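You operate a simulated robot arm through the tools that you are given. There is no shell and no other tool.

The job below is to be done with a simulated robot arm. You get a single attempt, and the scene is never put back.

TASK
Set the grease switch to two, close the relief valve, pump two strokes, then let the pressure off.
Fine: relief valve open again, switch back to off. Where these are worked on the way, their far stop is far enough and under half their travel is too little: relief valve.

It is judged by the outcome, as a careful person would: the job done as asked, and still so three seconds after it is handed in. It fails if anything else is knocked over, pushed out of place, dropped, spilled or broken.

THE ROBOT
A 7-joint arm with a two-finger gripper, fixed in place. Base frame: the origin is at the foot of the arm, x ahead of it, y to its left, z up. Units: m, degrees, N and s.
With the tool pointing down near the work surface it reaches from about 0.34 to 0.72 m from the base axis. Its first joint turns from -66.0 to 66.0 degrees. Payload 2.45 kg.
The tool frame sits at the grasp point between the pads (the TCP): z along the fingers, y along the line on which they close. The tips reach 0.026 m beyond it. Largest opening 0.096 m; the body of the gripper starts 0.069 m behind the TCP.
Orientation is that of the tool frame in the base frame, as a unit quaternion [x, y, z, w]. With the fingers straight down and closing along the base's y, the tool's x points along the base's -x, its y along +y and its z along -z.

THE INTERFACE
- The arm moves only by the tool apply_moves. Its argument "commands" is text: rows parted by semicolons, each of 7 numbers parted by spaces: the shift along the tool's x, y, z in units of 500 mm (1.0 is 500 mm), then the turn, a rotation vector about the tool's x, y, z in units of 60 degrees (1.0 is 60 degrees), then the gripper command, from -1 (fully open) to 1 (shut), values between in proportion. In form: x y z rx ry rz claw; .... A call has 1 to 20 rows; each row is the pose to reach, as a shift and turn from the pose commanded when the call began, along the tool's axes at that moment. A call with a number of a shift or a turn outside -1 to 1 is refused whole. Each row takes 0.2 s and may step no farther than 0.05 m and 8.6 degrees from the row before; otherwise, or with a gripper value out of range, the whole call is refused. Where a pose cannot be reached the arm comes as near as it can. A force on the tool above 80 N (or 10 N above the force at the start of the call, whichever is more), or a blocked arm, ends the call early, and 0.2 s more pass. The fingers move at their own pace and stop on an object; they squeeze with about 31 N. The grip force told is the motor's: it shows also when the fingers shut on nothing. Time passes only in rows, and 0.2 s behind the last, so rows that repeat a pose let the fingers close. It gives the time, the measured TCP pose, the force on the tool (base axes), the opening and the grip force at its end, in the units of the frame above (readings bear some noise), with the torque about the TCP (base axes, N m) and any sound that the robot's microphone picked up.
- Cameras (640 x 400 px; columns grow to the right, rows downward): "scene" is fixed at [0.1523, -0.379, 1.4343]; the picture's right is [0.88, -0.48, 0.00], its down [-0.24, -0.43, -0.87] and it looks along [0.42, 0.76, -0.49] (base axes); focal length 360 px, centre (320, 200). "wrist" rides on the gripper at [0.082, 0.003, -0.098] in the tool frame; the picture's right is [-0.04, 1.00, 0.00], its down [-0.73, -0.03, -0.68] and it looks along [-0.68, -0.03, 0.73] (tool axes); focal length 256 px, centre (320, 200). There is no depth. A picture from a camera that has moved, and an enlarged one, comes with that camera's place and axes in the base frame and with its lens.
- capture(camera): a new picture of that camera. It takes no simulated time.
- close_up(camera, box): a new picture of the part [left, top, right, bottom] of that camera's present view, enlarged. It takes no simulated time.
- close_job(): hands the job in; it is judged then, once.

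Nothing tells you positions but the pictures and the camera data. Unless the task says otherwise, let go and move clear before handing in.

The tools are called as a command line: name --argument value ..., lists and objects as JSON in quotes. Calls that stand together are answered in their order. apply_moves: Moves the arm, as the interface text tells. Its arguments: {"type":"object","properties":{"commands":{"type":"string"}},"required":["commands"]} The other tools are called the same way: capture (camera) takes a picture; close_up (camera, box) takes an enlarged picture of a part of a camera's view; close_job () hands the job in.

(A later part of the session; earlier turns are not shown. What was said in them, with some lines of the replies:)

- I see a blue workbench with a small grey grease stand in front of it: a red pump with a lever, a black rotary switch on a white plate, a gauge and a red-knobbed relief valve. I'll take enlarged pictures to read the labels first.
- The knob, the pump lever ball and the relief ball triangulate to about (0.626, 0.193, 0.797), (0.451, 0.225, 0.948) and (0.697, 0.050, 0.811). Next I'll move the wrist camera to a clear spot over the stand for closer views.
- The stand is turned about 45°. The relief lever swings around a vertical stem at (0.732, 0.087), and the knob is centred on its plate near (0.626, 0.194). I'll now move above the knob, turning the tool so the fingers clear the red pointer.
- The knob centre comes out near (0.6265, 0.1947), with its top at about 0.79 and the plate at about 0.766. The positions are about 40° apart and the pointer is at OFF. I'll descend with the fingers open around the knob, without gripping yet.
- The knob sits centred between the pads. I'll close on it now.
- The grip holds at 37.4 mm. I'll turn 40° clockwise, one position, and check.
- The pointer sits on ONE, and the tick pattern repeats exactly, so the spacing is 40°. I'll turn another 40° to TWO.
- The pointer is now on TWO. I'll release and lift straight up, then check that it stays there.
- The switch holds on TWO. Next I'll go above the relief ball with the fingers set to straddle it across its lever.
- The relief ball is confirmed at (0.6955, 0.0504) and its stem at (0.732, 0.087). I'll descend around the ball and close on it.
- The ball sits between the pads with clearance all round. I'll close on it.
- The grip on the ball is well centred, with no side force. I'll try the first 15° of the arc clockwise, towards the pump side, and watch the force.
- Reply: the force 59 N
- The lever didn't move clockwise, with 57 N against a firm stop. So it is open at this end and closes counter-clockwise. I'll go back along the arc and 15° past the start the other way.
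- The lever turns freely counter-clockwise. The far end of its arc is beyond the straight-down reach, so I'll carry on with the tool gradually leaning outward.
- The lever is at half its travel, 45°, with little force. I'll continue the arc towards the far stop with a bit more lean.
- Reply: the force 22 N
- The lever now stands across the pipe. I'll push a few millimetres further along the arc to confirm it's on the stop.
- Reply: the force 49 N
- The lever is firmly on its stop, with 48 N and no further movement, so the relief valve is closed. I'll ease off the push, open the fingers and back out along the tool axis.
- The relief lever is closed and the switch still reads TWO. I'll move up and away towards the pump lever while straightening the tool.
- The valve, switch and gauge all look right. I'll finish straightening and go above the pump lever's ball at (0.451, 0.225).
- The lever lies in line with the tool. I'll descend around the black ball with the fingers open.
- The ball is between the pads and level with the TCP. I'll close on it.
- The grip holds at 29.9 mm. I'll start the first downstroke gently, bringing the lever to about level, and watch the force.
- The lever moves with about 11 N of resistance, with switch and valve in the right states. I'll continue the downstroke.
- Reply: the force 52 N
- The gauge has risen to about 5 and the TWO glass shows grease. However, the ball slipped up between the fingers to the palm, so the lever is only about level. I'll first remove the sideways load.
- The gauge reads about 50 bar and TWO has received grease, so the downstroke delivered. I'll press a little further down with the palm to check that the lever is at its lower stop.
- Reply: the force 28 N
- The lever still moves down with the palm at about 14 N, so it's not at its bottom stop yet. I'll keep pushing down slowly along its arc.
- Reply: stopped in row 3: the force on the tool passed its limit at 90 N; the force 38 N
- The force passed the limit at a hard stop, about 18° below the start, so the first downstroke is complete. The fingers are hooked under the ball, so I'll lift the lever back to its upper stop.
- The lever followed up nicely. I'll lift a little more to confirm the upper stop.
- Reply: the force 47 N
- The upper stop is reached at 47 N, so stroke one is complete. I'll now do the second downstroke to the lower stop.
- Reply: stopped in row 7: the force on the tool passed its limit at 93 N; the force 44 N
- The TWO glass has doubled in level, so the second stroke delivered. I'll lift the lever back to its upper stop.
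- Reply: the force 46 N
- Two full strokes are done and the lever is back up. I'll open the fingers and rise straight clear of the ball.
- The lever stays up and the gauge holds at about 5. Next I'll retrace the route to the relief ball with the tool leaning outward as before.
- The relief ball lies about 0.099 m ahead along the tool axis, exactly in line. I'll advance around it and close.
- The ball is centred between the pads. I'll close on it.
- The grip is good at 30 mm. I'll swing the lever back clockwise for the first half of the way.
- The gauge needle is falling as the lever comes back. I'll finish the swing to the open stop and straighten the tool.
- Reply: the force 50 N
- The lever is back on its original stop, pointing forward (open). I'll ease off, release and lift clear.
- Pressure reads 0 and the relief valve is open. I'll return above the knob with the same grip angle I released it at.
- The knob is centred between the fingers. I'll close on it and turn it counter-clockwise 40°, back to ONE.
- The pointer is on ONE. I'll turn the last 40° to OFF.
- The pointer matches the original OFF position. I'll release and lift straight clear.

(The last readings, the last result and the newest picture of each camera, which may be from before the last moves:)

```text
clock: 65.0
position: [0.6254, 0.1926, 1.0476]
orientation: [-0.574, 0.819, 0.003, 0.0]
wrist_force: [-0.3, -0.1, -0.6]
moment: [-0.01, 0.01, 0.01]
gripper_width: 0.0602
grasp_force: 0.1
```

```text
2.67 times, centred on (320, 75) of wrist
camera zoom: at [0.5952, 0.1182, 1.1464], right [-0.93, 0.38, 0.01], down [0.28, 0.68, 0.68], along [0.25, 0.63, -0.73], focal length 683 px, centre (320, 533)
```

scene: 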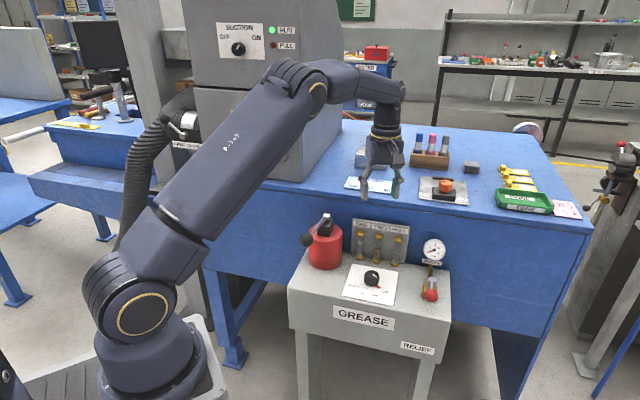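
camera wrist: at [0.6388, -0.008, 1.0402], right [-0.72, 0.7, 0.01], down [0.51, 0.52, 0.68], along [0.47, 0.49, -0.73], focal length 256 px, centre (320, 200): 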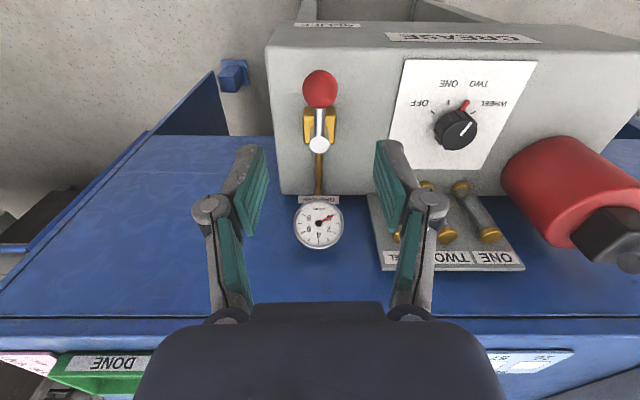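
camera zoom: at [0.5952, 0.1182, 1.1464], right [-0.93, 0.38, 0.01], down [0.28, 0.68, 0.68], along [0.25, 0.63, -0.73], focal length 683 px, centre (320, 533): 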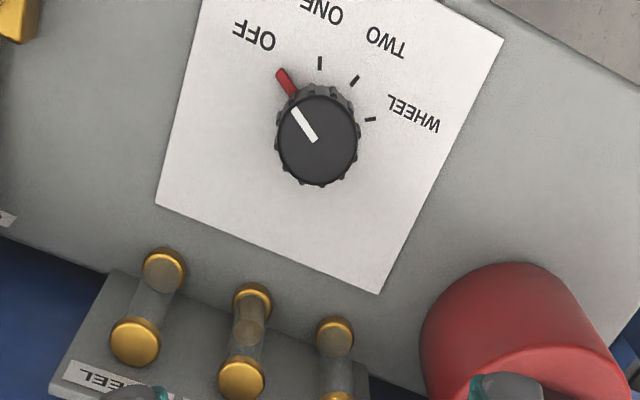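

The final state looks right: switch at OFF, relief lever forward and open, gauge at 0, pump lever up, and two strokes of grease in the TWO glass. The arm is clear and nothing else has moved, so I'm handing the job in.

close_job

```text
The job is handed in.
```

The job is done and handed in. I set the switch to TWO, closed the relief valve, pumped two full strokes and let the pressure off.

- **Relief valve:** I turned it to its far stop to close it, then back to its original stop, so it is open again.
- **Pump:** Each stroke went from the upper stop to the lower stop and back. The gauge held at about 50 bar, and the level in the TWO glass rose once per stroke.
- **Pressure:** The gauge fell back to 0 when the relief valve was opened.
- **Switch:** It is back on OFF, in the same position as at the start.

During the first downstroke the ball slipped in the fingers partway, so I pushed it the rest of the way with the palm of the gripper. The lower stop also tripped the force limit twice, at 90 N and 93 N.

In the last pictures the pump lever is up, the arm is clear, and I saw nothing else moved.
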